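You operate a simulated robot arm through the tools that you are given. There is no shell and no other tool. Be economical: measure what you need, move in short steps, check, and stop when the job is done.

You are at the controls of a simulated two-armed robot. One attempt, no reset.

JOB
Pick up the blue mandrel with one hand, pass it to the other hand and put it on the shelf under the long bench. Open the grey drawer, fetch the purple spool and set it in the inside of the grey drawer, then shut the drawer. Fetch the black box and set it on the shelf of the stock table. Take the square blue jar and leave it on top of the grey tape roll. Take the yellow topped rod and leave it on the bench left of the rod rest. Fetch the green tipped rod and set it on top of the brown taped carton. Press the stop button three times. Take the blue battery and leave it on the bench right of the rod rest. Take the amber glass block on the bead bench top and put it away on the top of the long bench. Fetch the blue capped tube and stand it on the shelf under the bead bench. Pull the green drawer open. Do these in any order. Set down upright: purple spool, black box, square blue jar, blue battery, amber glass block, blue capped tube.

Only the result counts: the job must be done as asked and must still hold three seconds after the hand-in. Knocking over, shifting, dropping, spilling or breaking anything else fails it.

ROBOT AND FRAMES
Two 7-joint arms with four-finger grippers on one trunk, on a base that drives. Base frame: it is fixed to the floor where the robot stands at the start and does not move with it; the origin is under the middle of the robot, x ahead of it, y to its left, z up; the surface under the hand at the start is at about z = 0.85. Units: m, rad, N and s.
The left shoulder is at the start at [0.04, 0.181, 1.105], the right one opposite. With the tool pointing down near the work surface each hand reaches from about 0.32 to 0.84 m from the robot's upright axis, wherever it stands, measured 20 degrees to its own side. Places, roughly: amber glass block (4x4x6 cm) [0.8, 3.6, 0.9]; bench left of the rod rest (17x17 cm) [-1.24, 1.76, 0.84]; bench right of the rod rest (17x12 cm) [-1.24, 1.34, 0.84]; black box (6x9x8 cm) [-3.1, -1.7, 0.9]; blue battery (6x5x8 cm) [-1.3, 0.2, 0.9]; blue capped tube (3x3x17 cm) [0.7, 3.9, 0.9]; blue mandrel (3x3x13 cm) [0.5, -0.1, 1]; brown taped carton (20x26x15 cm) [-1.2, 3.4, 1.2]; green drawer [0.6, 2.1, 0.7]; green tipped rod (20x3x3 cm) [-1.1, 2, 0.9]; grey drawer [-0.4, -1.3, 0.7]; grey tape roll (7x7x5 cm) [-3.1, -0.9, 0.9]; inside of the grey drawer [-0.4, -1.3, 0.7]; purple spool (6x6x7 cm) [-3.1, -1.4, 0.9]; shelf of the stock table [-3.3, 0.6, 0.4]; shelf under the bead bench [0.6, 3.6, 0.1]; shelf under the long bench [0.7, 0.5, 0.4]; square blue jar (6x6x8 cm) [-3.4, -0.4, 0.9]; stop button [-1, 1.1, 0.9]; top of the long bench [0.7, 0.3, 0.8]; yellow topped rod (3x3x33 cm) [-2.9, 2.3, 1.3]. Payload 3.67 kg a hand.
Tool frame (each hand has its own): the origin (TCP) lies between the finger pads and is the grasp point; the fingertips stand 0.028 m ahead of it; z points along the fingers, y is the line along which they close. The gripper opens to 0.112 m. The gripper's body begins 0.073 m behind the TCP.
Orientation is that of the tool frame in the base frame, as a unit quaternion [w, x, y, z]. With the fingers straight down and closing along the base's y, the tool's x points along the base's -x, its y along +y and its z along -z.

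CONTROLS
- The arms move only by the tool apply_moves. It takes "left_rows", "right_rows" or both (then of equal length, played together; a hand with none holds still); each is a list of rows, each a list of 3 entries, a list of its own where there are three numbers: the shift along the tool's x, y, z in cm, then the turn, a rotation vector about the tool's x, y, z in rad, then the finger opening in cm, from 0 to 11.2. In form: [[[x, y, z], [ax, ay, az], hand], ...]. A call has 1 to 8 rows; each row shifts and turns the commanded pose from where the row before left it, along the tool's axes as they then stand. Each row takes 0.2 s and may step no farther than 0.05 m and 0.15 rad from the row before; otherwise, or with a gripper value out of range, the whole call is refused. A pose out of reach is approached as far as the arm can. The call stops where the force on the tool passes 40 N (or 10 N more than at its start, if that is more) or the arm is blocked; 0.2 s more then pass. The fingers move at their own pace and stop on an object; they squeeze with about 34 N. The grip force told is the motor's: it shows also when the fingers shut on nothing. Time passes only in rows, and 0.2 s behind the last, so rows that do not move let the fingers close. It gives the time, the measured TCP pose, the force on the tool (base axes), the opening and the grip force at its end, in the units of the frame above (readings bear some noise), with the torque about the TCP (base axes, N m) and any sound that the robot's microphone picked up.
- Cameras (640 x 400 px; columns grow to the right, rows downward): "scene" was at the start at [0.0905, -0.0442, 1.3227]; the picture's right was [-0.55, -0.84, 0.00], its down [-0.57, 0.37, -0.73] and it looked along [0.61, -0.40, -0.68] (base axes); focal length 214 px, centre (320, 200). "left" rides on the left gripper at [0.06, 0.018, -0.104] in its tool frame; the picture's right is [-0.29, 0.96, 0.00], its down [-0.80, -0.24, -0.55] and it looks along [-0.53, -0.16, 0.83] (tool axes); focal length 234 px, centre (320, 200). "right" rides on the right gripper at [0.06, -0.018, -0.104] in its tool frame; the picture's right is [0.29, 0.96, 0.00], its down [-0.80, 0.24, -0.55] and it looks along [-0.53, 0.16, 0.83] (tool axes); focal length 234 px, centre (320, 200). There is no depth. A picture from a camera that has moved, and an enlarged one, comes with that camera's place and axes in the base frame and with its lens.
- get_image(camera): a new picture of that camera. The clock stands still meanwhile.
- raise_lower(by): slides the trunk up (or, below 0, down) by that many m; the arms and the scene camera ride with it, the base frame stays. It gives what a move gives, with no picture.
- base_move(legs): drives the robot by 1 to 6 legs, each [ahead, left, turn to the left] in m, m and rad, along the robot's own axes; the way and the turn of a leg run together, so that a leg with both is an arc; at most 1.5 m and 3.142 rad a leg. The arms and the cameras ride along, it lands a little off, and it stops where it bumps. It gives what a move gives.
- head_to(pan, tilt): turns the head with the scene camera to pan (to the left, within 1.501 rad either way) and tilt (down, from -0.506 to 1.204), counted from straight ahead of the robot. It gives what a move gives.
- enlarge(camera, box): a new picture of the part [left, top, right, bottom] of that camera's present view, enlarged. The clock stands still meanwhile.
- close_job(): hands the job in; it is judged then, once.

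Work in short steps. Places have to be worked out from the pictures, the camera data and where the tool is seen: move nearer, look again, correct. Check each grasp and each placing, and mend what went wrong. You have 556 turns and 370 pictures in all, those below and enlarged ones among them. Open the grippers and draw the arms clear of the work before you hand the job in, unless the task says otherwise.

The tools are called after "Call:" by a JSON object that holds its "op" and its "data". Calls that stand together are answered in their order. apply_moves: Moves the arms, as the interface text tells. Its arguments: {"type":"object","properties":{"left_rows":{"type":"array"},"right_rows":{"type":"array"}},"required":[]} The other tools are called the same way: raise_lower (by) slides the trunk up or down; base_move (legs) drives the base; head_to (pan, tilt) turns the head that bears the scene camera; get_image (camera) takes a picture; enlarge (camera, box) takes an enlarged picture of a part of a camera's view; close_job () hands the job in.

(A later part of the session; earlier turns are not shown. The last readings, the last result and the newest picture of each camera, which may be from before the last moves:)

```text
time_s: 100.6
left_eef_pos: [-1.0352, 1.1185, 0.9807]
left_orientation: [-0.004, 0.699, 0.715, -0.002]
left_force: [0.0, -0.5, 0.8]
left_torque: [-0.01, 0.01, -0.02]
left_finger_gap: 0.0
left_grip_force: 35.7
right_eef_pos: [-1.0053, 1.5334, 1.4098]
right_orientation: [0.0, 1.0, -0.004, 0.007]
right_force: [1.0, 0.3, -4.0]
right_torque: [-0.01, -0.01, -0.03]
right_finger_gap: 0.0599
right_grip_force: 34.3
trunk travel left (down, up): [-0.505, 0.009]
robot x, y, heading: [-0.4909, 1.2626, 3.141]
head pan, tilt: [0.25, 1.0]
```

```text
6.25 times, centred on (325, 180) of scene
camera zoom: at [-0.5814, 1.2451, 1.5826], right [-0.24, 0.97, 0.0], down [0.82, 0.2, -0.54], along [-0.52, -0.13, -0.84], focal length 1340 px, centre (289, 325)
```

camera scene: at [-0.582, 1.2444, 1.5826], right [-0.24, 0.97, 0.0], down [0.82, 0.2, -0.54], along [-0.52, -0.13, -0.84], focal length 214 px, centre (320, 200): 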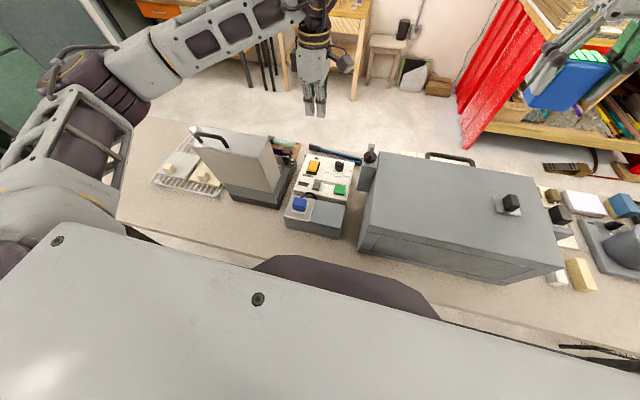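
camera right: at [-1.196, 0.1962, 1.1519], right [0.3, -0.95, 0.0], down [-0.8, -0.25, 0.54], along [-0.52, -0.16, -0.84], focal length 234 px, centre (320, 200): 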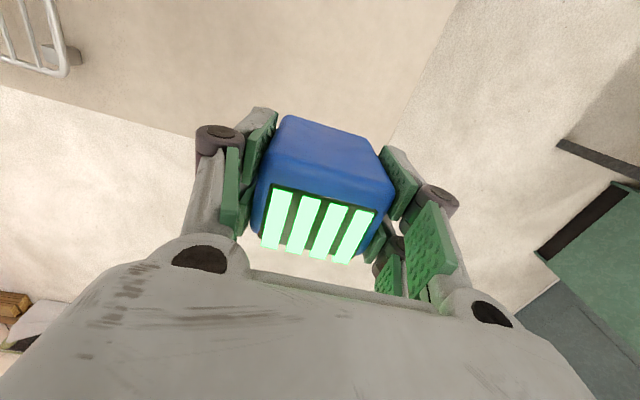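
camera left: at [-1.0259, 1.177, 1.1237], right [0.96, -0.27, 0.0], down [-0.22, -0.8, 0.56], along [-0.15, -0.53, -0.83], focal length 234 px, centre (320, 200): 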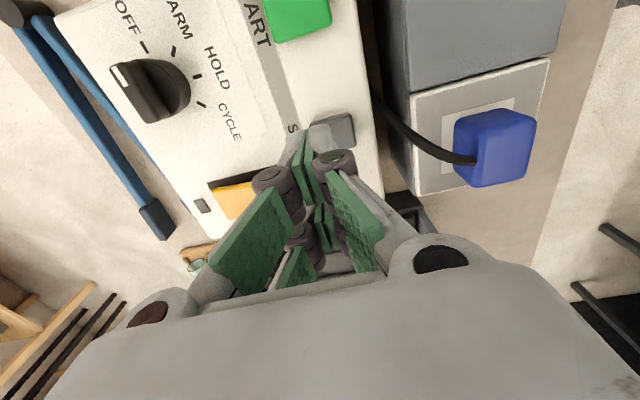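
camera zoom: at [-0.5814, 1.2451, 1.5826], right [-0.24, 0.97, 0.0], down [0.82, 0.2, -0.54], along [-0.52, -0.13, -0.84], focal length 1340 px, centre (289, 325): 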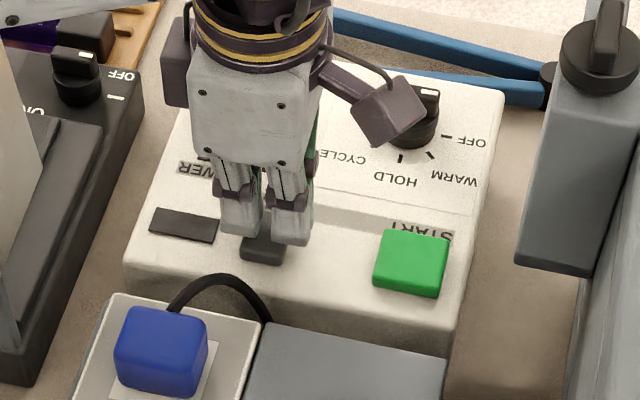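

Call:
{"op": "apply_moves", "data": {"left_rows": [[[0, 0, -2.5], [0, 0, 0], 0], [[0, 0.3, 0], [0, 0, 0], 0], [[0, 0, 0], [0, 0, 0], 0]]}}

Call:
{"op": "get_image", "data": {"camera": "left"}}

Call:
{"op": "enlarge", "data": {"camera": "scene", "box": [285, 148, 365, 212]}}

```text
time_s: 101.4
left_eef_pos: [-1.0309, 1.1171, 1.0066]
left_orientation: [-0.005, 0.7, 0.714, -0.003]
left_force: [0.0, 0.1, 0.5]
left_torque: [0.02, 0.0, -0.04]
left_finger_gap: 0.0
left_grip_force: 35.7
right_eef_pos: [-1.0039, 1.5334, 1.4101]
right_orientation: [0.0, 1.0, -0.004, 0.007]
right_force: [0.6, 0.4, -3.5]
right_torque: [-0.01, -0.01, 0.02]
right_finger_gap: 0.0599
right_grip_force: 33.9
trunk travel left (down, up): [-0.505, 0.009]
robot x, y, heading: [-0.4929, 1.2592, 3.134]
head pan, tilt: [0.25, 1.0]
```

```text
316 pictures are left
camera left: at [-1.0125, 1.1782, 1.1091], right [0.96, -0.27, -0.01], down [-0.22, -0.8, 0.55], along [-0.16, -0.53, -0.83], focal length 234 px, centre (320, 200)
```

left: 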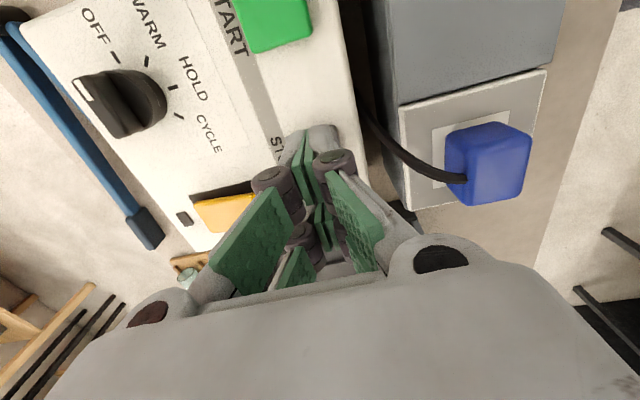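

```text
6.25 times, centred on (325, 180) of scene
camera zoom: at [-0.5809, 1.2446, 1.5827], right [-0.24, 0.97, 0.0], down [0.82, 0.2, -0.54], along [-0.52, -0.13, -0.84], focal length 1340 px, centre (289, 325)
```

zoom: 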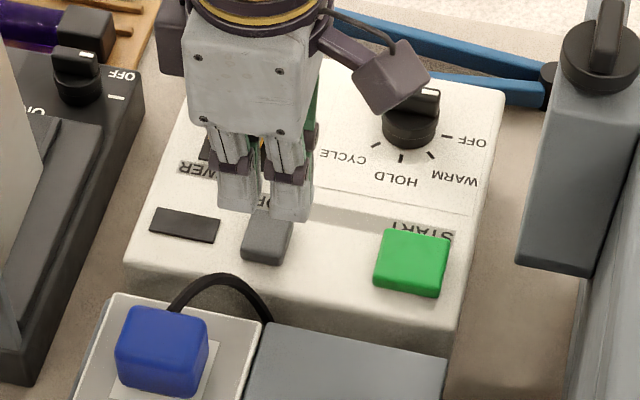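

Button is back up; press #2.

Call:
{"op": "apply_moves", "data": {"left_rows": [[[0, 0, 2.2], [0, 0, 0], 0], [[0, 0, 0.8], [0, 0, 0], 0], [[0, 0, 0.4], [0, 0, 0], 0], [[0, 0, 0], [0, 0, 0], 0]]}}

```text
time_s: 102.4
left_eef_pos: [-1.0348, 1.1169, 0.972]
left_orientation: [-0.004, 0.699, 0.715, -0.002]
left_force: [-0.7, 0.1, 1.8]
left_torque: [0.01, -0.02, 0.01]
left_finger_gap: 0.0061
left_grip_force: 35.6
right_eef_pos: [-1.0045, 1.5346, 1.4094]
right_orientation: [-0.001, 1.0, -0.005, 0.007]
right_force: [0.0, 0.4, -3.0]
right_torque: [-0.03, -0.01, -0.03]
right_finger_gap: 0.0599
right_grip_force: 33.7
trunk travel left (down, up): [-0.505, 0.009]
robot x, y, heading: [-0.4948, 1.2583, 3.139]
head pan, tilt: [0.25, 1.0]
heard: click
```

Second click. Lift fully, then press #3.

Call:
{"op": "apply_moves", "data": {"left_rows": [[[0, 0, -1.5], [0, 0, 0], 0], [[0, 0, -2], [0, 0, 0], 0], [[0, 0, 0], [0, 0, 0], 0]]}}

Call:
{"op": "enlarge", "data": {"camera": "scene", "box": [285, 148, 365, 212]}}

Call:
{"op": "apply_moves", "data": {"left_rows": [[[0, 0, 2.2], [0, 0, 0], 0], [[0, 0, 0.8], [0, 0, 0], 0], [[0, 0, 0.5], [0, 0, 0], 0], [[0, 0, 0], [0, 0, 0], 0]]}}

```text
time_s: 103.2
left_eef_pos: [-1.0306, 1.1175, 1.0051]
left_orientation: [-0.004, 0.7, 0.714, -0.002]
left_force: [-0.3, 0.3, -0.7]
left_torque: [0.0, 0.01, 0.0]
left_finger_gap: 0.0
left_grip_force: 35.0
right_eef_pos: [-1.0028, 1.5329, 1.4099]
right_orientation: [-0.001, 1.0, -0.005, 0.007]
right_force: [-0.4, 0.4, -3.0]
right_torque: [0.03, 0.0, 0.02]
right_finger_gap: 0.0598
right_grip_force: 34.2
trunk travel left (down, up): [-0.505, 0.009]
robot x, y, heading: [-0.4953, 1.2586, 3.136]
head pan, tilt: [0.25, 1.0]
```

```text
6.25 times, centred on (325, 180) of scene
camera zoom: at [-0.5811, 1.2449, 1.5827], right [-0.24, 0.97, 0.0], down [0.82, 0.2, -0.54], along [-0.52, -0.13, -0.84], focal length 1340 px, centre (289, 325)
```

zoom: 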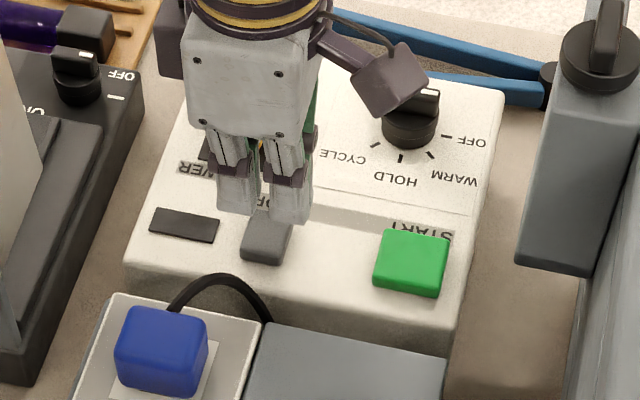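

```text
time_s: 104.2
left_eef_pos: [-1.0318, 1.1185, 0.972]
left_orientation: [-0.004, 0.7, 0.714, -0.002]
left_force: [-2.1, 1.2, 5.3]
left_torque: [0.03, 0.04, 0.01]
left_finger_gap: 0.006
left_grip_force: 35.7
right_eef_pos: [-1.0047, 1.5341, 1.4096]
right_orientation: [-0.001, 1.0, -0.004, 0.007]
right_force: [-0.2, -0.7, -4.1]
right_torque: [0.01, -0.01, 0.0]
right_finger_gap: 0.0601
right_grip_force: 34.1
trunk travel left (down, up): [-0.505, 0.009]
robot x, y, heading: [-0.4919, 1.2637, 3.136]
head pan, tilt: [0.25, 1.0]
heard: click
```

Three presses done. I lift the left hand clear and turn it back.

Call:
{"op": "apply_moves", "data": {"left_rows": [[[0, 0, -4.5], [0, 0, 0], 0], [[0, 0, -4.8], [0, 0, 0], 0], [[0, 0, -4.8], [0, 0, 0], 0], [[0, 0, -4.8], [0, 0, 0], 0], [[0, 0, -4.8], [0, 0, 0], 0], [[0, 0, -4.8], [0, 0, 0], 0], [[0, 0, -4.8], [0, 0, 0], 0], [[0, 0, -4.8], [0, 0, 0], 0]]}}

Call:
{"op": "apply_moves", "data": {"left_rows": [[[-1, 3, 0], [0, 0, 0.145], 4], [[-0.5, 3, 0], [0, 0, 0.145], 4], [[0, 3, 0], [0, 0, 0.145], 4], [[1, 3, 0], [0, 0, 0.145], 4], [[1, 2, 0], [0, 0, 0.145], 4], [[1, 2, 0], [0, 0, 0.145], 4], [[1, 0, 0], [0, 0, 0.145], 4], [[1, 0, 0], [0, 0, 0.145], 4]]}}

Call:
{"op": "apply_moves", "data": {"left_rows": [[[0, 0, 0], [0, 0, 0.145], 4], [[0, 0, 0], [0, 0, 0.145], 4], [[0, 0, 0], [0, 0, 0.125], 4]]}}

Call:
{"op": "base_move", "data": {"legs": [[-0.25, 0, 0], [0, 1.5, 0], [0, 0.2, 0]]}}

```text
time_s: 106.0
left_eef_pos: [-1.0288, 1.1162, 1.3534]
left_orientation: [-0.004, 0.7, 0.714, -0.003]
left_force: [0.3, -0.8, -0.2]
left_torque: [0.01, 0.06, 0.0]
left_finger_gap: 0.0
left_grip_force: 35.2
right_eef_pos: [-1.0033, 1.5344, 1.4105]
right_orientation: [-0.001, 1.0, -0.004, 0.007]
right_force: [0.6, 0.4, -3.3]
right_torque: [-0.01, 0.01, 0.03]
right_finger_gap: 0.0598
right_grip_force: 34.0
trunk travel left (down, up): [-0.505, 0.009]
robot x, y, heading: [-0.4959, 1.2603, 3.134]
head pan, tilt: [0.25, 1.0]
```

```text
time_s: 107.8
left_eef_pos: [-0.8479, 1.0915, 1.3502]
left_orientation: [-0.003, 0.977, 0.213, -0.004]
left_force: [0.6, 0.6, 0.8]
left_torque: [0.0, -0.02, 0.02]
left_finger_gap: 0.0401
left_grip_force: 0.1
right_eef_pos: [-1.0047, 1.5355, 1.4097]
right_orientation: [0.0, 1.0, -0.004, 0.007]
right_force: [0.0, -1.1, -2.7]
right_torque: [-0.02, 0.0, 0.03]
right_finger_gap: 0.0598
right_grip_force: 33.9
trunk travel left (down, up): [-0.505, 0.009]
robot x, y, heading: [-0.4902, 1.2592, 3.136]
head pan, tilt: [0.25, 1.0]
```

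```text
time_s: 108.6
left_eef_pos: [-0.848, 1.0922, 1.3523]
left_orientation: [-0.001, 1.0, 0.007, -0.005]
left_force: [-0.5, -0.5, 0.0]
left_torque: [0.04, 0.01, 0.02]
left_finger_gap: 0.0399
left_grip_force: 0.1
right_eef_pos: [-1.0036, 1.533, 1.4091]
right_orientation: [-0.001, 1.0, -0.005, 0.006]
right_force: [-1.2, 0.1, -3.5]
right_torque: [0.01, -0.01, -0.01]
right_finger_gap: 0.0599
right_grip_force: 34.2
trunk travel left (down, up): [-0.505, 0.009]
robot x, y, heading: [-0.4929, 1.2605, 3.138]
head pan, tilt: [0.25, 1.0]
```

```text
time_s: 119.1
left_eef_pos: [-0.6208, -0.6284, 1.3512]
left_orientation: [0.0, 1.0, -0.001, -0.005]
left_force: [-0.2, 0.5, 0.2]
left_torque: [-0.05, 0.03, 0.0]
left_finger_gap: 0.0401
left_grip_force: 0.0
right_eef_pos: [-0.7697, -0.1819, 1.4073]
right_orientation: [0.001, 1.0, -0.014, 0.007]
right_force: [-0.3, 0.5, -3.9]
right_torque: [-0.08, 0.01, -0.01]
right_finger_gap: 0.0598
right_grip_force: 33.2
trunk travel left (down, up): [-0.505, 0.009]
robot x, y, heading: [-0.2645, -0.4687, 3.12]
head pan, tilt: [0.25, 1.0]
```

I lower the trunk back and drive past the table's end to the far aisle.

Call:
{"op": "raise_lower", "data": {"by": -0.28}}

Call:
{"op": "base_move", "data": {"legs": [[1.4, 0, 0.02], [0.45, 0, 0]]}}

Call:
{"op": "head_to", "data": {"pan": 0.0, "tilt": 0.55}}

Call:
{"op": "get_image", "data": {"camera": "scene"}}

```text
time_s: 121.9
left_eef_pos: [-0.6214, -0.6314, 1.0715]
left_orientation: [-0.001, 1.0, 0.0, -0.005]
left_force: [-0.5, -0.3, 0.7]
left_torque: [-0.02, 0.0, 0.0]
left_finger_gap: 0.0402
left_grip_force: 0.1
right_eef_pos: [-0.7702, -0.1871, 1.1303]
right_orientation: [0.0, 1.0, -0.014, 0.007]
right_force: [-0.3, 0.1, -2.8]
right_torque: [0.02, -0.03, 0.0]
right_finger_gap: 0.0597
right_grip_force: 33.8
trunk travel left (down, up): [-0.225, 0.289]
robot x, y, heading: [-0.2615, -0.4699, 3.124]
head pan, tilt: [0.25, 1.0]
```

```text
time_s: 131.4
left_eef_pos: [-2.4467, -0.6008, 1.0714]
left_orientation: [-0.002, 1.0, 0.005, -0.005]
left_force: [0.1, -0.6, -0.3]
left_torque: [-0.03, -0.01, 0.0]
left_finger_gap: 0.0403
left_grip_force: 0.1
right_eef_pos: [-2.6006, -0.1577, 1.1299]
right_orientation: [-0.001, 1.0, -0.008, 0.007]
right_force: [-0.5, 0.3, -3.4]
right_torque: [-0.01, -0.05, 0.04]
right_finger_gap: 0.0597
right_grip_force: 34.0
trunk travel left (down, up): [-0.225, 0.289]
robot x, y, heading: [-2.0918, -0.4326, 3.132]
head pan, tilt: [0.25, 1.0]
```

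```text
time_s: 132.3
left_eef_pos: [-2.4461, -0.6001, 1.0719]
left_orientation: [-0.001, 1.0, 0.004, -0.006]
left_force: [0.1, -0.6, 0.0]
left_torque: [0.01, -0.04, 0.01]
left_finger_gap: 0.04
left_grip_force: 0.0
right_eef_pos: [-2.5994, -0.1577, 1.1299]
right_orientation: [-0.001, 1.0, -0.009, 0.007]
right_force: [0.0, -0.2, -2.8]
right_torque: [0.03, -0.01, 0.0]
right_finger_gap: 0.0599
right_grip_force: 34.2
trunk travel left (down, up): [-0.225, 0.289]
robot x, y, heading: [-2.0914, -0.4329, 3.127]
head pan, tilt: [0.0, 0.55]
```

```text
313 pictures are left
camera scene: at [-2.2007, -0.4319, 1.3398], right [0.01, 1.0, 0.0], down [0.52, -0.01, -0.85], along [-0.85, 0.01, -0.52], focal length 214 px, centre (320, 200)
```

scene: 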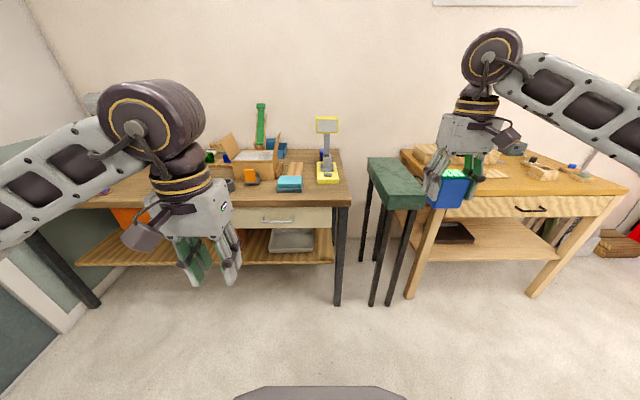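

I turn around here to face +x, then slide along +y to the rod rest side.

Call:
{"op": "base_move", "data": {"legs": [[-0.0, 0, 3.14], [0, 1.2, 0], [0, 0.6, 0]]}}

Call:
{"op": "get_image", "data": {"camera": "scene"}}

```text
time_s: 149.5
left_eef_pos: [-1.6125, 1.4888, 1.0723]
left_orientation: [0.005, 0.018, 1.0, -0.002]
left_force: [-1.2, -0.2, 0.3]
left_torque: [0.02, 0.0, -0.01]
left_finger_gap: 0.0399
left_grip_force: 0.0
right_eef_pos: [-1.4795, 1.0393, 1.1295]
right_orientation: [-0.007, 0.031, 0.999, 0.0]
right_force: [0.2, 0.5, -2.1]
right_torque: [-0.05, 0.03, -0.02]
right_finger_gap: 0.0596
right_grip_force: 33.9
trunk travel left (down, up): [-0.225, 0.289]
robot x, y, heading: [-1.9744, 1.3397, -0.061]
head pan, tilt: [0.0, 0.55]
```

```text
312 pictures are left
camera scene: at [-1.8644, 1.3343, 1.3399], right [-0.06, -1.0, 0.0], down [-0.52, 0.03, -0.85], along [0.85, -0.05, -0.52], focal length 214 px, centre (320, 200)
```

scene: 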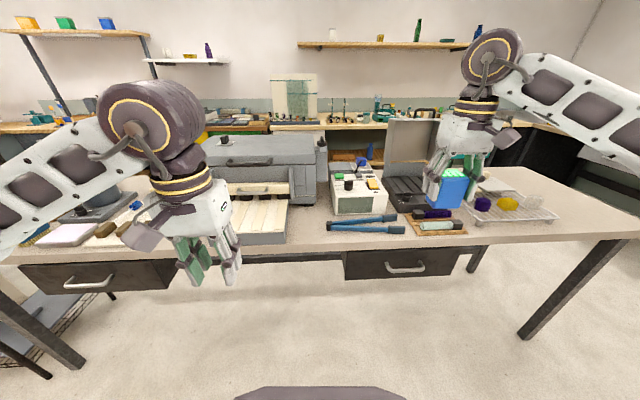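

I take a closer look at the region around the rod rest.

Call:
{"op": "enlarge", "data": {"camera": "scene", "box": [180, 160, 420, 270]}}

```text
2.67 times, centred on (300, 215) of scene
camera zoom: at [-1.8644, 1.3343, 1.3399], right [-0.06, -1.0, 0.0], down [-0.52, 0.03, -0.85], along [0.85, -0.05, -0.52], focal length 572 px, centre (373, 160)
```

zoom: 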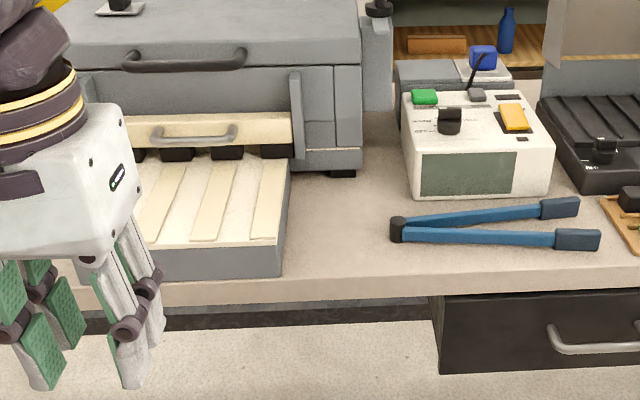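

Free spot between rest (edge y≈1.41) and pliers (y≈1.27), centre (-1.24,1.343). I shift the base left and straighten up.

Call:
{"op": "base_move", "data": {"legs": [[0, 0.28, 0.061]]}}

Call:
{"op": "get_image", "data": {"camera": "right"}}

```text
time_s: 151.5
left_eef_pos: [-1.6146, 1.7891, 1.071]
left_orientation: [0.005, -0.013, 1.0, -0.002]
left_force: [1.4, 0.0, 0.4]
left_torque: [-0.03, -0.02, 0.0]
left_finger_gap: 0.0399
left_grip_force: 0.1
right_eef_pos: [-1.4543, 1.3481, 1.1299]
right_orientation: [-0.007, 0.001, 1.0, -0.002]
right_force: [0.7, 0.8, -2.1]
right_torque: [-0.04, 0.0, 0.02]
right_finger_gap: 0.0598
right_grip_force: 34.0
trunk travel left (down, up): [-0.225, 0.289]
robot x, y, heading: [-1.9659, 1.6204, 0.004]
head pan, tilt: [0.0, 0.55]
```

```text
310 pictures are left
camera right: at [-1.5143, 1.3303, 1.235], right [-0.29, 0.96, 0.0], down [0.81, 0.24, 0.54], along [0.52, 0.16, -0.84], focal length 234 px, centre (320, 200)
```

right: 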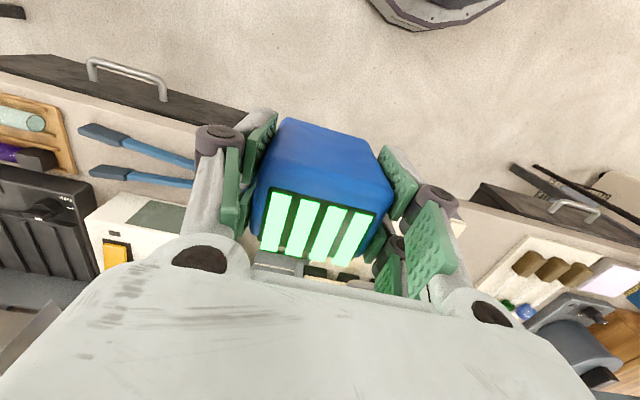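

Y is right. I extend 21 cm forward over the spot and check with the scene camera.

Call:
{"op": "apply_moves", "data": {"right_rows": [[[-4.3, 0, 0], [0, 0, 0], 2], [[-4.3, 0, 0], [0, 0, 0], 2], [[-4.3, 0, 0], [0, 0, 0], 2], [[-4.3, -0.3, 0], [0, 0, 0], 2], [[-4.2, 0, 0], [0, 0, 0], 2], [[0, 0, 4.5], [0, 0, 0], 2], [[0, 0, 4.5], [0, 0, 0], 2]]}}

Call:
{"op": "head_to", "data": {"pan": -0.3, "tilt": 0.7}}

Call:
{"op": "get_image", "data": {"camera": "scene"}}

Call:
{"op": "get_image", "data": {"camera": "right"}}

```text
time_s: 153.1
left_eef_pos: [-1.6145, 1.7882, 1.0711]
left_orientation: [0.004, -0.012, 1.0, -0.002]
left_force: [-0.3, 0.0, -0.7]
left_torque: [-0.03, 0.01, 0.0]
left_finger_gap: 0.04
left_grip_force: 0.0
right_eef_pos: [-1.24, 1.3446, 1.0379]
right_orientation: [-0.007, 0.0, 1.0, 0.0]
right_force: [0.0, 0.1, -2.5]
right_torque: [-0.03, 0.03, -0.03]
right_finger_gap: 0.0597
right_grip_force: 34.2
trunk travel left (down, up): [-0.225, 0.289]
robot x, y, heading: [-1.9649, 1.6164, 0.005]
head pan, tilt: [0.0, 0.55]
```

```text
time_s: 153.9
left_eef_pos: [-1.6152, 1.7884, 1.0722]
left_orientation: [0.005, -0.012, 1.0, -0.002]
left_force: [0.4, -0.2, 0.1]
left_torque: [0.0, 0.02, 0.0]
left_finger_gap: 0.04
left_grip_force: 0.1
right_eef_pos: [-1.2405, 1.3429, 1.0396]
right_orientation: [-0.007, 0.001, 1.0, 0.0]
right_force: [0.0, -0.2, -2.5]
right_torque: [-0.02, 0.01, 0.02]
right_finger_gap: 0.0597
right_grip_force: 34.0
trunk travel left (down, up): [-0.225, 0.289]
robot x, y, heading: [-1.9648, 1.6162, 0.006]
head pan, tilt: [-0.3, 0.7]
```

```text
309 pictures are left
camera scene: at [-1.8652, 1.5935, 1.3268], right [-0.29, -0.96, 0.0], down [-0.62, 0.19, -0.76], along [0.73, -0.22, -0.64], focal length 214 px, centre (320, 200)
```

scene: 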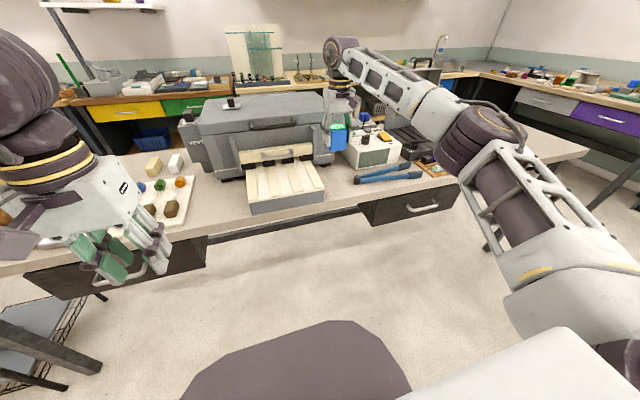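

```text
308 pictures are left
camera right: at [-1.3003, 1.3251, 1.1435], right [-0.29, 0.96, 0.0], down [0.81, 0.24, 0.54], along [0.52, 0.16, -0.84], focal length 234 px, centre (320, 200)
```

right: 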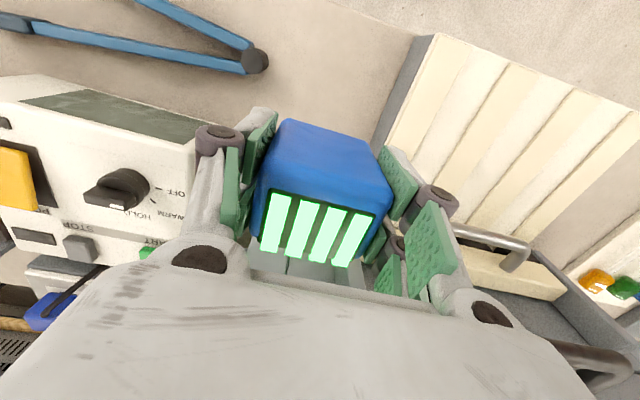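

Aligned well. I lower to just above the bench, then slowly to contact.

Call:
{"op": "apply_moves", "data": {"right_rows": [[[0, 0, 4.5], [0, 0, 0], 2], [[0, 0, 4.5], [0, 0, 0], 2], [[0, 0, 3.2], [0, 0, 0], 2], [[0, 0, 0.8], [0, 0, 0], 2], [[0, 0, 0.5], [0, 0, 0], 2], [[0, 0, 0], [0, 0, 0], 2]]}}

```text
time_s: 155.3
left_eef_pos: [-1.6151, 1.7888, 1.0721]
left_orientation: [0.006, -0.013, 1.0, -0.001]
left_force: [0.1, -0.3, -0.5]
left_torque: [0.01, -0.03, -0.01]
left_finger_gap: 0.0404
left_grip_force: 0.0
right_eef_pos: [-1.2452, 1.345, 0.9024]
right_orientation: [-0.006, 0.001, 1.0, 0.0]
right_force: [0.4, 0.4, -3.5]
right_torque: [-0.04, -0.01, 0.02]
right_finger_gap: 0.0598
right_grip_force: 34.4
trunk travel left (down, up): [-0.225, 0.289]
robot x, y, heading: [-1.9686, 1.6158, 0.004]
head pan, tilt: [-0.3, 0.7]
```

Call:
{"op": "apply_moves", "data": {"right_rows": [[[0, 0, 0.3], [0, 0, 0], 2], [[0, 0, 0.3], [0, 0, 0], 2], [[0, 0, 0], [0, 0, 0], 2]]}}

Call:
{"op": "enlarge", "data": {"camera": "scene", "box": [280, 90, 420, 200]}}

```text
time_s: 156.1
left_eef_pos: [-1.6169, 1.7892, 1.0726]
left_orientation: [0.006, -0.013, 1.0, -0.001]
left_force: [0.5, -0.4, -0.5]
left_torque: [-0.05, -0.04, 0.0]
left_finger_gap: 0.04
left_grip_force: 0.1
right_eef_pos: [-1.2449, 1.3443, 0.8996]
right_orientation: [-0.005, 0.001, 1.0, 0.0]
right_force: [4.5, -4.3, 23.2]
right_torque: [-0.28, 0.3, 0.12]
right_finger_gap: 0.0597
right_grip_force: 33.8
trunk travel left (down, up): [-0.225, 0.289]
robot x, y, heading: [-1.9687, 1.6138, 0.004]
head pan, tilt: [-0.3, 0.7]
```

```text
3.64 times, centred on (350, 145) of scene
camera zoom: at [-1.8675, 1.5941, 1.3271], right [-0.29, -0.96, 0.0], down [-0.62, 0.19, -0.77], along [0.73, -0.22, -0.64], focal length 780 px, centre (211, 400)
```

zoom: 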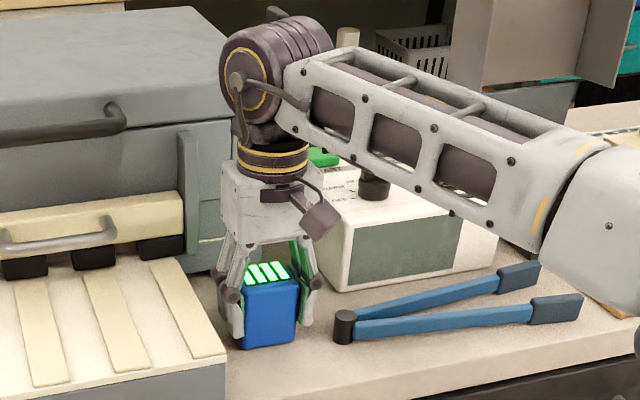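

Contact with the bench. I release gently (8 cm opening) and lift straight up.

Call:
{"op": "apply_moves", "data": {"right_rows": [[[0, 0, -0.2], [0, 0, 0], 6.5], [[0, 0, 0], [0, 0, 0], 7.8], [[0, 0, 0], [0, 0, 0], 7.8], [[0, 0, -2], [0, 0, 0], 7.8], [[0, 0, -4], [0, 0, 0], 7.8], [[0, 0, -4], [0, 0, 0], 7.8], [[0, 0, -4], [0, 0, 0], 7.8], [[0, 0, -4], [0, 0, 0], 7.8]]}}

Call:
{"op": "enlarge", "data": {"camera": "scene", "box": [280, 90, 420, 200]}}

```text
time_s: 157.9
left_eef_pos: [-1.6161, 1.7905, 1.0722]
left_orientation: [0.005, -0.012, 1.0, -0.004]
left_force: [-0.1, 0.8, -0.1]
left_torque: [0.01, 0.0, 0.01]
left_finger_gap: 0.04
left_grip_force: 0.1
right_eef_pos: [-1.2399, 1.3464, 1.0772]
right_orientation: [-0.006, 0.001, 1.0, -0.001]
right_force: [0.7, 0.1, 1.0]
right_torque: [-0.01, -0.03, -0.01]
right_finger_gap: 0.0778
right_grip_force: 0.1
trunk travel left (down, up): [-0.225, 0.289]
robot x, y, heading: [-1.9704, 1.615, 0.006]
head pan, tilt: [-0.3, 0.7]
```

```text
3.64 times, centred on (350, 145) of scene
camera zoom: at [-1.8663, 1.5946, 1.3269], right [-0.29, -0.96, 0.0], down [-0.62, 0.19, -0.77], along [0.73, -0.22, -0.64], focal length 780 px, centre (211, 400)
```

zoom: 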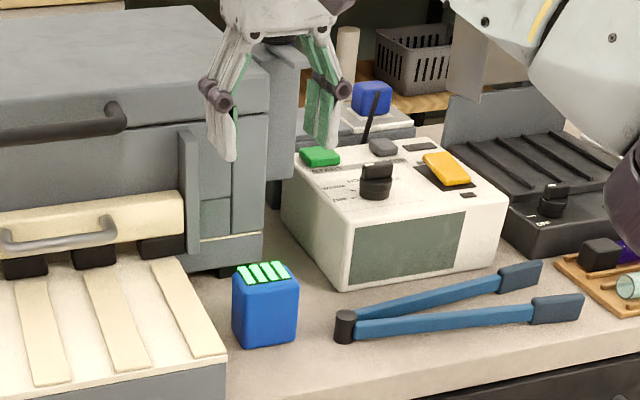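

Battery stands well. I retract the right arm and look left toward the green-tipped rod.

Call:
{"op": "apply_moves", "data": {"right_rows": [[[4.5, 0, -0.5], [0, 0, 0], 6], [[4.5, 0, -0.5], [0, 0, 0], 6], [[4.5, 0, -0.5], [0, 0, 0], 6], [[4.5, 0, 0], [0, 0, 0], 6], [[4.5, 0, 0], [0, 0, 0], 6]]}}

Call:
{"op": "head_to", "data": {"pan": 0.7, "tilt": 0.35}}

Call:
{"op": "get_image", "data": {"camera": "scene"}}

Call:
{"op": "get_image", "data": {"camera": "left"}}

```text
time_s: 159.1
left_eef_pos: [-1.617, 1.7882, 1.0719]
left_orientation: [0.007, -0.013, 1.0, -0.002]
left_force: [-1.2, -0.3, 0.3]
left_torque: [0.0, -0.04, 0.0]
left_finger_gap: 0.0401
left_grip_force: 0.1
right_eef_pos: [-1.4667, 1.3428, 1.0964]
right_orientation: [-0.006, 0.0, 1.0, -0.001]
right_force: [-1.0, 1.0, -0.5]
right_torque: [-0.01, 0.02, 0.02]
right_finger_gap: 0.06
right_grip_force: 0.0
trunk travel left (down, up): [-0.225, 0.289]
robot x, y, heading: [-1.9683, 1.6151, 0.002]
head pan, tilt: [-0.3, 0.7]
```

```text
time_s: 160.4
left_eef_pos: [-1.6146, 1.789, 1.0716]
left_orientation: [0.005, -0.012, 1.0, -0.002]
left_force: [0.9, -0.1, -0.1]
left_torque: [0.01, -0.03, 0.0]
left_finger_gap: 0.0402
left_grip_force: 0.2
right_eef_pos: [-1.4666, 1.3443, 1.0959]
right_orientation: [-0.006, 0.001, 1.0, -0.001]
right_force: [0.8, 0.5, 0.3]
right_torque: [0.0, 0.03, -0.04]
right_finger_gap: 0.0599
right_grip_force: 0.0
trunk travel left (down, up): [-0.225, 0.289]
robot x, y, heading: [-1.9709, 1.6167, -0.002]
head pan, tilt: [0.7, 0.351]
```

```text
305 pictures are left
camera scene: at [-1.8758, 1.6787, 1.3582], right [0.65, -0.76, 0.0], down [-0.26, -0.22, -0.94], along [0.72, 0.61, -0.34], focal length 214 px, centre (320, 200)
```

scene: 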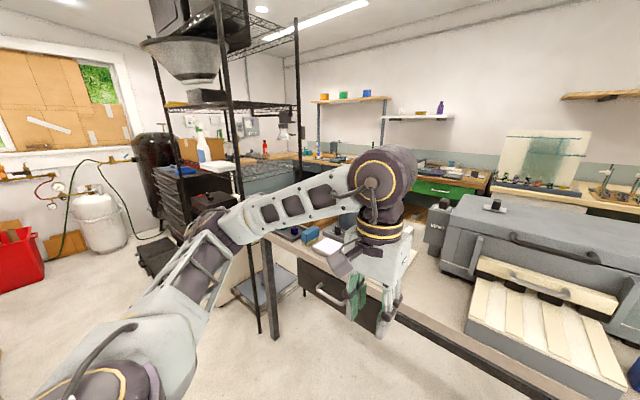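

```text
304 pictures are left
camera left: at [-1.6757, 1.8063, 1.1738], right [0.26, 0.96, 0.0], down [0.8, -0.22, 0.56], along [0.54, -0.15, -0.83], focal length 234 px, centre (320, 200)
```

left: 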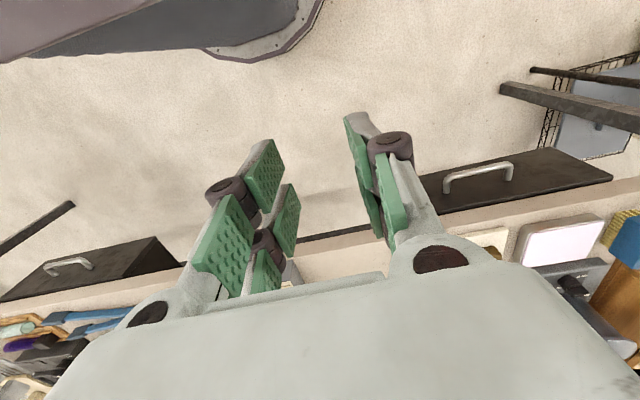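

I move left 0.35 m and look at the bench area where the green-tipped rod should be.

Call:
{"op": "base_move", "data": {"legs": [[0, 0.35, 0]]}}

Call:
{"op": "head_to", "data": {"pan": 0.0, "tilt": 0.6}}

Call:
{"op": "get_image", "data": {"camera": "scene"}}

```text
time_s: 162.7
left_eef_pos: [-1.618, 2.1352, 1.0724]
left_orientation: [0.005, -0.014, 1.0, -0.001]
left_force: [0.2, 0.8, -0.2]
left_torque: [0.01, -0.01, -0.01]
left_finger_gap: 0.0402
left_grip_force: 0.1
right_eef_pos: [-1.4663, 1.692, 1.0951]
right_orientation: [-0.007, -0.001, 1.0, -0.001]
right_force: [-0.3, -0.2, 0.4]
right_torque: [-0.01, -0.02, 0.04]
right_finger_gap: 0.06
right_grip_force: 0.0
trunk travel left (down, up): [-0.225, 0.289]
robot x, y, heading: [-1.9702, 1.963, 0.008]
head pan, tilt: [0.7, 0.351]
```

```text
time_s: 163.8
left_eef_pos: [-1.6184, 2.135, 1.0733]
left_orientation: [0.006, -0.014, 1.0, -0.002]
left_force: [-0.5, 0.2, -0.1]
left_torque: [-0.02, 0.0, 0.06]
left_finger_gap: 0.0399
left_grip_force: 0.0
right_eef_pos: [-1.4655, 1.6918, 1.0955]
right_orientation: [-0.006, 0.0, 1.0, -0.001]
right_force: [-0.7, 0.3, 0.7]
right_torque: [0.03, 0.04, 0.0]
right_finger_gap: 0.0599
right_grip_force: 0.1
trunk travel left (down, up): [-0.225, 0.289]
robot x, y, heading: [-1.9683, 1.9623, 0.007]
head pan, tilt: [0.0, 0.6]
```

```text
303 pictures are left
camera scene: at [-1.8605, 1.9649, 1.3354], right [0.01, -1.0, 0.0], down [-0.56, -0.01, -0.83], along [0.83, 0.01, -0.56], focal length 214 px, centre (320, 200)
```

scene: 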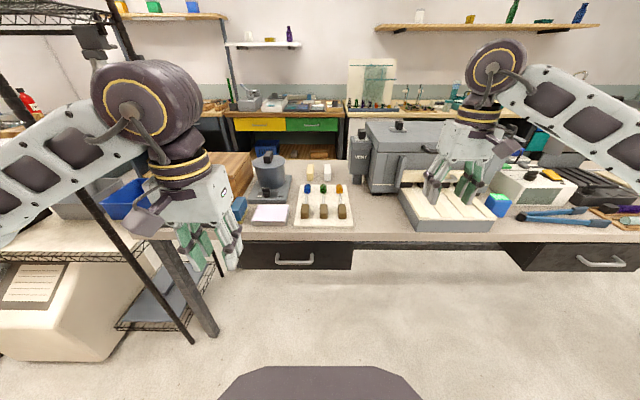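

Call:
{"op": "enlarge", "data": {"camera": "scene", "box": [270, 155, 400, 240]}}

```text
4.71 times, centred on (335, 198) of scene
camera zoom: at [-1.8605, 1.9649, 1.3354], right [0.01, -1.0, 0.0], down [-0.56, -0.01, -0.83], along [0.83, 0.01, -0.56], focal length 1009 px, centre (249, 212)
```

zoom: 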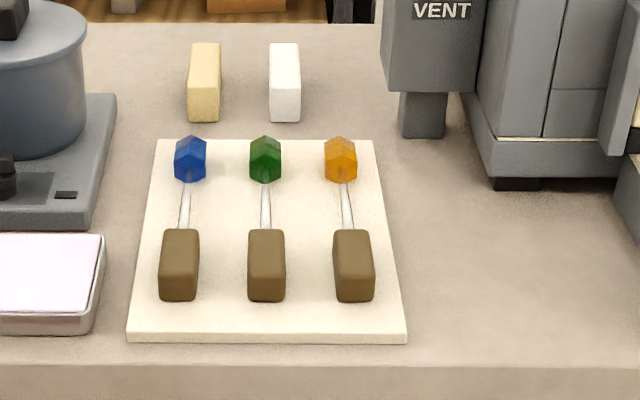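

The green-tipped rod lies along x, handle toward me at about (-1.255,1.959). Before picking I look at the rack holding the carton.

Call:
{"op": "head_to", "data": {"pan": 1.1, "tilt": 0.15}}

Call:
{"op": "get_image", "data": {"camera": "scene"}}

```text
time_s: 165.1
left_eef_pos: [-1.6185, 2.1357, 1.0719]
left_orientation: [0.005, -0.014, 1.0, -0.002]
left_force: [-0.2, -0.8, -0.5]
left_torque: [-0.04, 0.01, -0.01]
left_finger_gap: 0.04
left_grip_force: 0.0
right_eef_pos: [-1.4677, 1.6911, 1.0949]
right_orientation: [-0.007, -0.001, 1.0, -0.001]
right_force: [0.0, 0.0, 0.6]
right_torque: [0.0, 0.0, -0.01]
right_finger_gap: 0.0601
right_grip_force: 0.1
trunk travel left (down, up): [-0.225, 0.289]
robot x, y, heading: [-1.97, 1.9602, 0.008]
head pan, tilt: [1.1, 0.15]
```

```text
301 pictures are left
camera scene: at [-1.9074, 2.0468, 1.3769], right [0.89, -0.45, 0.0], down [-0.07, -0.13, -0.99], along [0.44, 0.88, -0.15], focal length 214 px, centre (320, 200)
```

scene: 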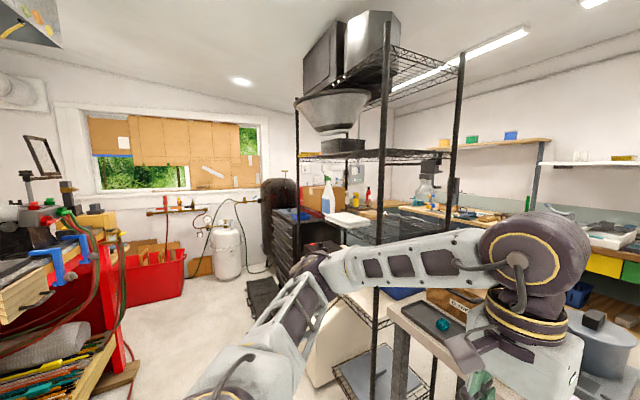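

Call:
{"op": "enlarge", "data": {"camera": "scene", "box": [250, 130, 400, 250]}}

```text
3.33 times, centred on (325, 190) of scene
camera zoom: at [-1.9074, 2.0468, 1.3769], right [0.89, -0.45, 0.0], down [-0.07, -0.13, -0.99], along [0.44, 0.88, -0.15], focal length 715 px, centre (303, 233)
```

zoom: 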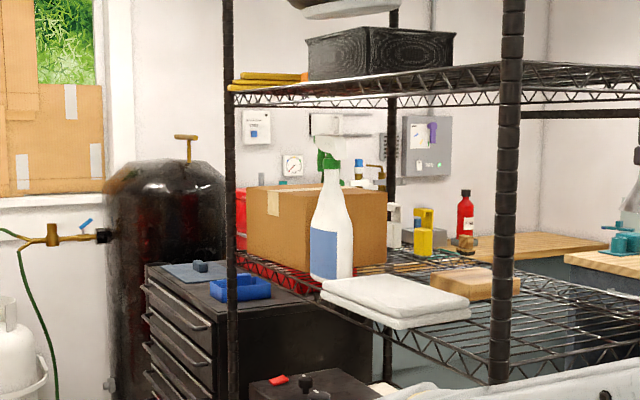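

Carton sits on the rack's middle shelf with ~14 cm headroom, open toward −x. So I'll grip the rod handle with a hand pitched only ~27° below horizontal. I position the base and pitch the right hand.

Call:
{"op": "base_move", "data": {"legs": [[0.03, 0.15, -0.008]]}}

Call:
{"op": "apply_moves", "data": {"right_rows": [[[-4, 0, -2], [0, 0, 0], 7], [[-4, 0, -2], [0, 0, 0], 7], [[-4, 0, 0], [0, 0, 0], 7]]}}

Call:
{"op": "apply_moves", "data": {"right_rows": [[[0, 0, 0], [0, -0.14, 0], 7], [[0, 0, 0], [0, -0.14, 0], 7], [[0, 0, 0], [0, -0.14, 0], 7], [[0, 0, 0], [0, -0.14, 0], 7], [[0, 0, 0], [0, -0.14, 0], 7], [[0, 0, 0], [0, -0.14, 0], 7], [[0, 0, 0], [0, -0.14, 0], 7], [[0, 0, 0], [0, -0.12, 0], 7]]}}

Call:
{"op": "get_image", "data": {"camera": "right"}}

```text
time_s: 166.5
left_eef_pos: [-1.5867, 2.2841, 1.071]
left_orientation: [0.005, -0.011, 1.0, -0.002]
left_force: [0.1, -0.3, -0.1]
left_torque: [-0.04, -0.01, 0.0]
left_finger_gap: 0.0402
left_grip_force: 0.1
right_eef_pos: [-1.438, 1.839, 1.0951]
right_orientation: [-0.008, 0.002, 1.0, -0.001]
right_force: [-0.4, 0.2, 0.3]
right_torque: [-0.03, 0.02, 0.01]
right_finger_gap: 0.0601
right_grip_force: 0.0
trunk travel left (down, up): [-0.225, 0.289]
robot x, y, heading: [-1.9404, 2.1119, 0.007]
head pan, tilt: [1.1, 0.15]
```

```text
time_s: 167.3
left_eef_pos: [-1.5868, 2.2842, 1.0708]
left_orientation: [0.005, -0.01, 1.0, -0.002]
left_force: [1.0, 0.7, 0.3]
left_torque: [0.0, -0.01, 0.03]
left_finger_gap: 0.0399
left_grip_force: 0.1
right_eef_pos: [-1.3172, 1.8382, 1.1321]
right_orientation: [-0.007, 0.002, 1.0, -0.001]
right_force: [0.5, -0.3, 0.6]
right_torque: [-0.01, 0.01, 0.02]
right_finger_gap: 0.0701
right_grip_force: 0.1
trunk travel left (down, up): [-0.225, 0.289]
robot x, y, heading: [-1.9389, 2.1096, 0.003]
head pan, tilt: [1.1, 0.15]
```

```text
time_s: 169.1
left_eef_pos: [-1.5882, 2.2837, 1.0721]
left_orientation: [0.005, -0.011, 1.0, -0.001]
left_force: [-0.9, -0.5, 0.5]
left_torque: [-0.02, 0.02, -0.03]
left_finger_gap: 0.0399
left_grip_force: 0.1
right_eef_pos: [-1.319, 1.8384, 1.1344]
right_orientation: [0.518, 0.002, 0.855, -0.002]
right_force: [0.0, 0.0, -0.1]
right_torque: [-0.02, 0.0, 0.0]
right_finger_gap: 0.0698
right_grip_force: 0.1
trunk travel left (down, up): [-0.225, 0.289]
robot x, y, heading: [-1.9359, 2.1128, -0.001]
head pan, tilt: [1.1, 0.15]
```

```text
299 pictures are left
camera right: at [-1.4399, 1.8204, 1.1289], right [-0.13, 0.96, -0.26], down [-0.12, 0.24, 0.96], along [0.98, 0.16, 0.08], focal length 234 px, centre (320, 200)
```

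right: 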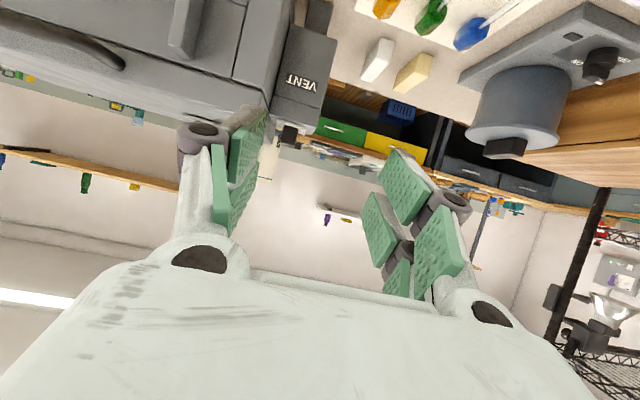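

Hand is at 27° pitch. I move it to straddle above the handle at z≈0.95 and look.

Call:
{"op": "apply_moves", "data": {"right_rows": [[[2.76, 2.4, 2.66], [0, 0.01, 0], 6], [[2.76, 2.4, 2.66], [0, 0.01, 0], 6], [[2.76, 2.4, 2.66], [0, 0.01, 0], 6], [[2.76, 2.4, 2.66], [0, 0.01, 0], 6], [[2.76, 2.4, 2.66], [0, 0, 0], 6], [[0, 0, 0], [0, 0, 0], 6]]}}

Call:
{"op": "get_image", "data": {"camera": "right"}}

Call:
{"op": "head_to", "data": {"pan": -0.2, "tilt": 0.6}}

Call:
{"op": "get_image", "data": {"camera": "scene"}}

```text
time_s: 170.5
left_eef_pos: [-1.5884, 2.2837, 1.0714]
left_orientation: [0.005, -0.01, 1.0, -0.002]
left_force: [-0.1, 0.3, 0.4]
left_torque: [-0.01, 0.02, 0.03]
left_finger_gap: 0.04
left_grip_force: 0.0
right_eef_pos: [-1.2679, 1.9599, 0.9471]
right_orientation: [0.5, 0.002, 0.866, -0.001]
right_force: [-0.4, -0.5, 0.9]
right_torque: [0.0, 0.0, 0.03]
right_finger_gap: 0.06
right_grip_force: 0.0
trunk travel left (down, up): [-0.225, 0.289]
robot x, y, heading: [-1.9393, 2.115, 0.004]
head pan, tilt: [1.1, 0.15]
```

```text
298 pictures are left
camera right: at [-1.3902, 1.9424, 0.9469], right [-0.14, 0.96, -0.25], down [-0.08, 0.24, 0.97], along [0.99, 0.15, 0.04], focal length 234 px, centre (320, 200)
```

right: 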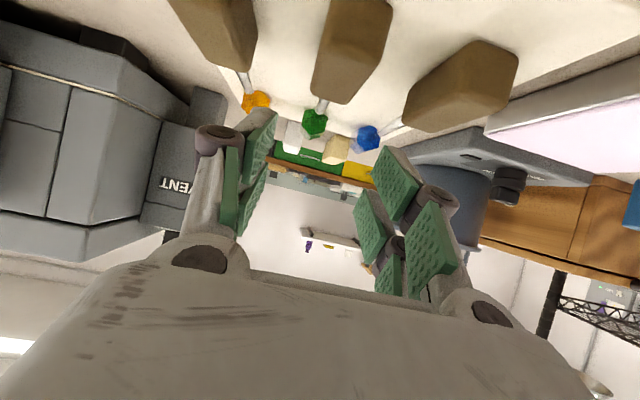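

```text
time_s: 171.9
left_eef_pos: [-1.588, 2.2827, 1.0728]
left_orientation: [0.006, -0.011, 1.0, -0.002]
left_force: [0.3, 0.4, -0.1]
left_torque: [-0.03, -0.01, 0.02]
left_finger_gap: 0.0399
left_grip_force: 0.0
right_eef_pos: [-1.2687, 1.9606, 0.9472]
right_orientation: [0.499, 0.001, 0.866, -0.001]
right_force: [0.3, 0.1, 0.6]
right_torque: [0.05, 0.02, 0.01]
right_finger_gap: 0.06
right_grip_force: 0.0
trunk travel left (down, up): [-0.225, 0.289]
robot x, y, heading: [-1.9429, 2.1131, -0.003]
head pan, tilt: [-0.201, 0.6]
```

```text
297 pictures are left
camera scene: at [-1.8326, 2.0976, 1.3354], right [-0.2, -0.98, 0.0], down [-0.55, 0.11, -0.83], along [0.81, -0.16, -0.56], focal length 214 px, centre (320, 200)
```

scene: 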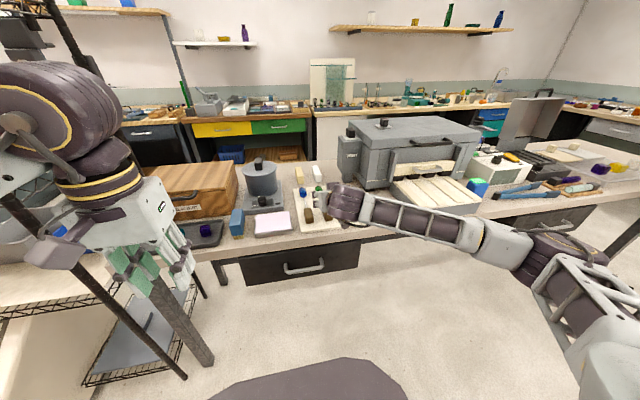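

Lateral alignment good (handle y≈1.962). I descend 5.7 cm to straddle the handle.

Call:
{"op": "apply_moves", "data": {"right_rows": [[[2, 0.2, 1.15], [0, 0, 0], 6], [[2, 0, 1.15], [0, 0, 0], 6], [[0.9, 0, 0.55], [0, 0, 0], 6], [[0, 0, 0], [0, 0, 0], 6]]}}

Call:
{"op": "get_image", "data": {"camera": "right"}}

Call:
{"op": "enlarge", "data": {"camera": "scene", "box": [270, 150, 400, 240]}}

```text
time_s: 172.9
left_eef_pos: [-1.5886, 2.2841, 1.0719]
left_orientation: [0.006, -0.011, 1.0, -0.002]
left_force: [-0.2, -0.1, -0.1]
left_torque: [0.02, -0.03, 0.02]
left_finger_gap: 0.04
left_grip_force: 0.0
right_eef_pos: [-1.2671, 1.9602, 0.8961]
right_orientation: [0.503, 0.003, 0.864, -0.002]
right_force: [2.2, -0.2, 19.2]
right_torque: [-0.17, -0.3, -0.06]
right_finger_gap: 0.0608
right_grip_force: 0.2
trunk travel left (down, up): [-0.225, 0.289]
robot x, y, heading: [-1.9401, 2.1117, 0.002]
head pan, tilt: [-0.201, 0.6]
```

```text
296 pictures are left
camera right: at [-1.3891, 1.9424, 0.8951], right [-0.14, 0.96, -0.25], down [-0.09, 0.24, 0.97], along [0.99, 0.16, 0.05], focal length 234 px, centre (320, 200)
```

right: 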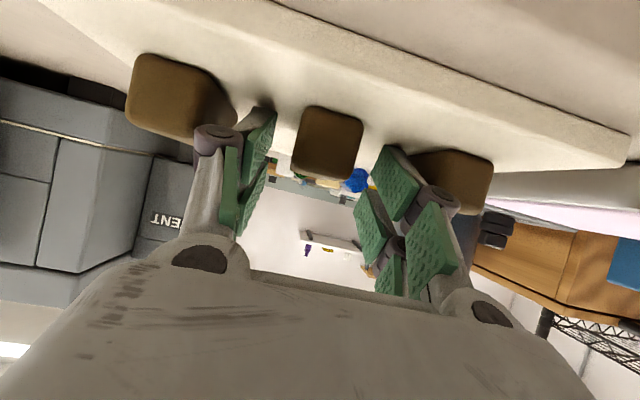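

```text
4.44 times, centred on (335, 195) of scene
camera zoom: at [-1.8344, 2.098, 1.3357], right [-0.2, -0.98, 0.0], down [-0.55, 0.11, -0.83], along [0.81, -0.16, -0.56], focal length 953 px, centre (253, 222)
```

zoom: 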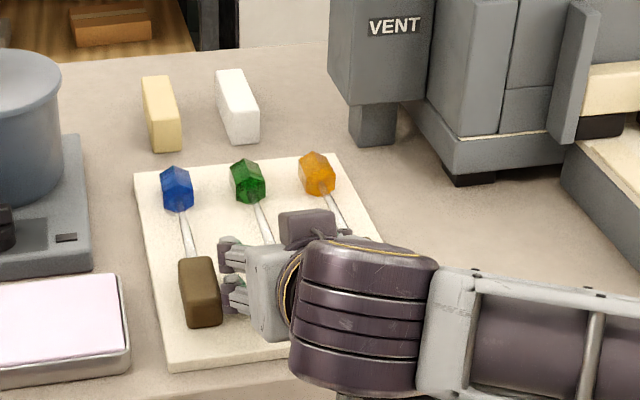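

The handle is between the fingers. I lift 2 mm off and close.

Call:
{"op": "apply_moves", "data": {"right_rows": [[[-0.15, -0.4, 0.5], [0, 0, 0], 6], [[0, 0, 0], [0, 0, 0], 2], [[0, 0, 0], [0, 0, 0], 0], [[0, 0, 0], [0, 0, 0], 0]]}}

Call:
{"op": "apply_moves", "data": {"right_rows": [[[-1.73, 0, -1], [0, 0, 0], 0], [[-3.46, 0, -2], [0, 0, 0], 0], [[-3.46, 0, -2], [0, 0, 0], 0], [[-3.46, 0, -2], [0, 0, 0], 0], [[0, 0, 0], [0, 0, 0], 0]]}}

Call:
{"op": "get_image", "data": {"camera": "right"}}

Call:
{"op": "enlarge", "data": {"camera": "scene", "box": [250, 130, 410, 240]}}

```text
time_s: 173.9
left_eef_pos: [-1.5921, 2.2852, 1.0734]
left_orientation: [0.008, -0.011, 1.0, -0.003]
left_force: [0.4, 0.2, 0.1]
left_torque: [0.02, -0.04, 0.0]
left_finger_gap: 0.0399
left_grip_force: 0.1
right_eef_pos: [-1.2639, 1.9572, 0.8977]
right_orientation: [0.504, 0.002, 0.863, -0.001]
right_force: [-14.2, 2.4, 36.4]
right_torque: [0.07, -0.49, 0.12]
right_finger_gap: 0.0273
right_grip_force: 34.4
trunk travel left (down, up): [-0.225, 0.289]
robot x, y, heading: [-1.9368, 2.1113, 0.003]
head pan, tilt: [-0.201, 0.6]
```

```text
time_s: 175.2
left_eef_pos: [-1.5888, 2.2824, 1.0712]
left_orientation: [0.006, -0.011, 1.0, -0.002]
left_force: [0.7, 0.1, 0.4]
left_torque: [0.0, 0.02, -0.02]
left_finger_gap: 0.0401
left_grip_force: 0.1
right_eef_pos: [-1.262, 1.9571, 1.0343]
right_orientation: [0.5, 0.001, 0.866, -0.002]
right_force: [-0.3, 0.0, -0.5]
right_torque: [-0.02, 0.11, -0.03]
right_finger_gap: 0.0276
right_grip_force: 33.9
trunk travel left (down, up): [-0.225, 0.289]
robot x, y, heading: [-1.9434, 2.1136, 0.001]
head pan, tilt: [-0.201, 0.6]
```

```text
294 pictures are left
camera right: at [-1.3825, 1.94, 1.0337], right [-0.14, 0.96, -0.25], down [-0.08, 0.24, 0.97], along [0.99, 0.16, 0.04], focal length 234 px, centre (320, 200)
```

right: 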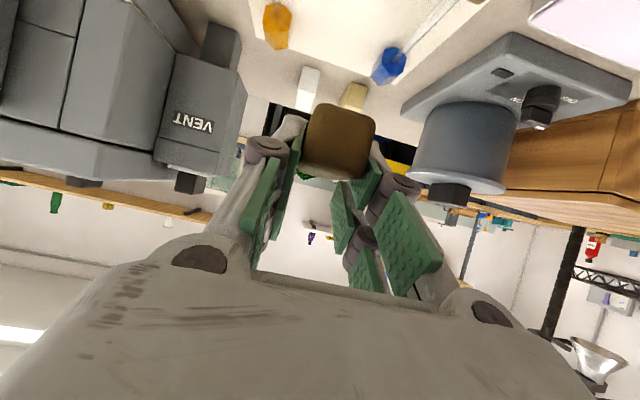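

```text
3.64 times, centred on (330, 185) of scene
camera zoom: at [-1.8321, 2.0974, 1.3353], right [-0.2, -0.98, 0.0], down [-0.55, 0.11, -0.82], along [0.81, -0.16, -0.57], focal length 780 px, centre (284, 254)
```

zoom: 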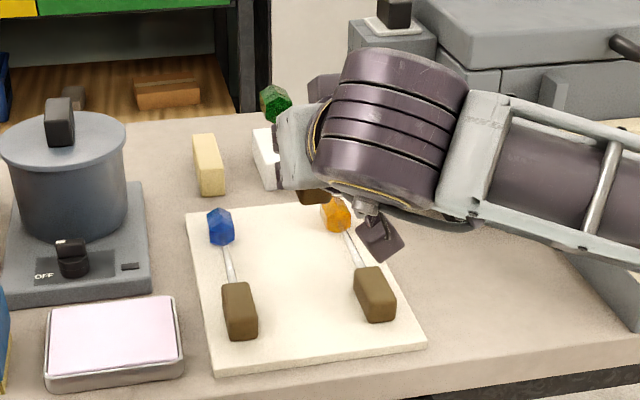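

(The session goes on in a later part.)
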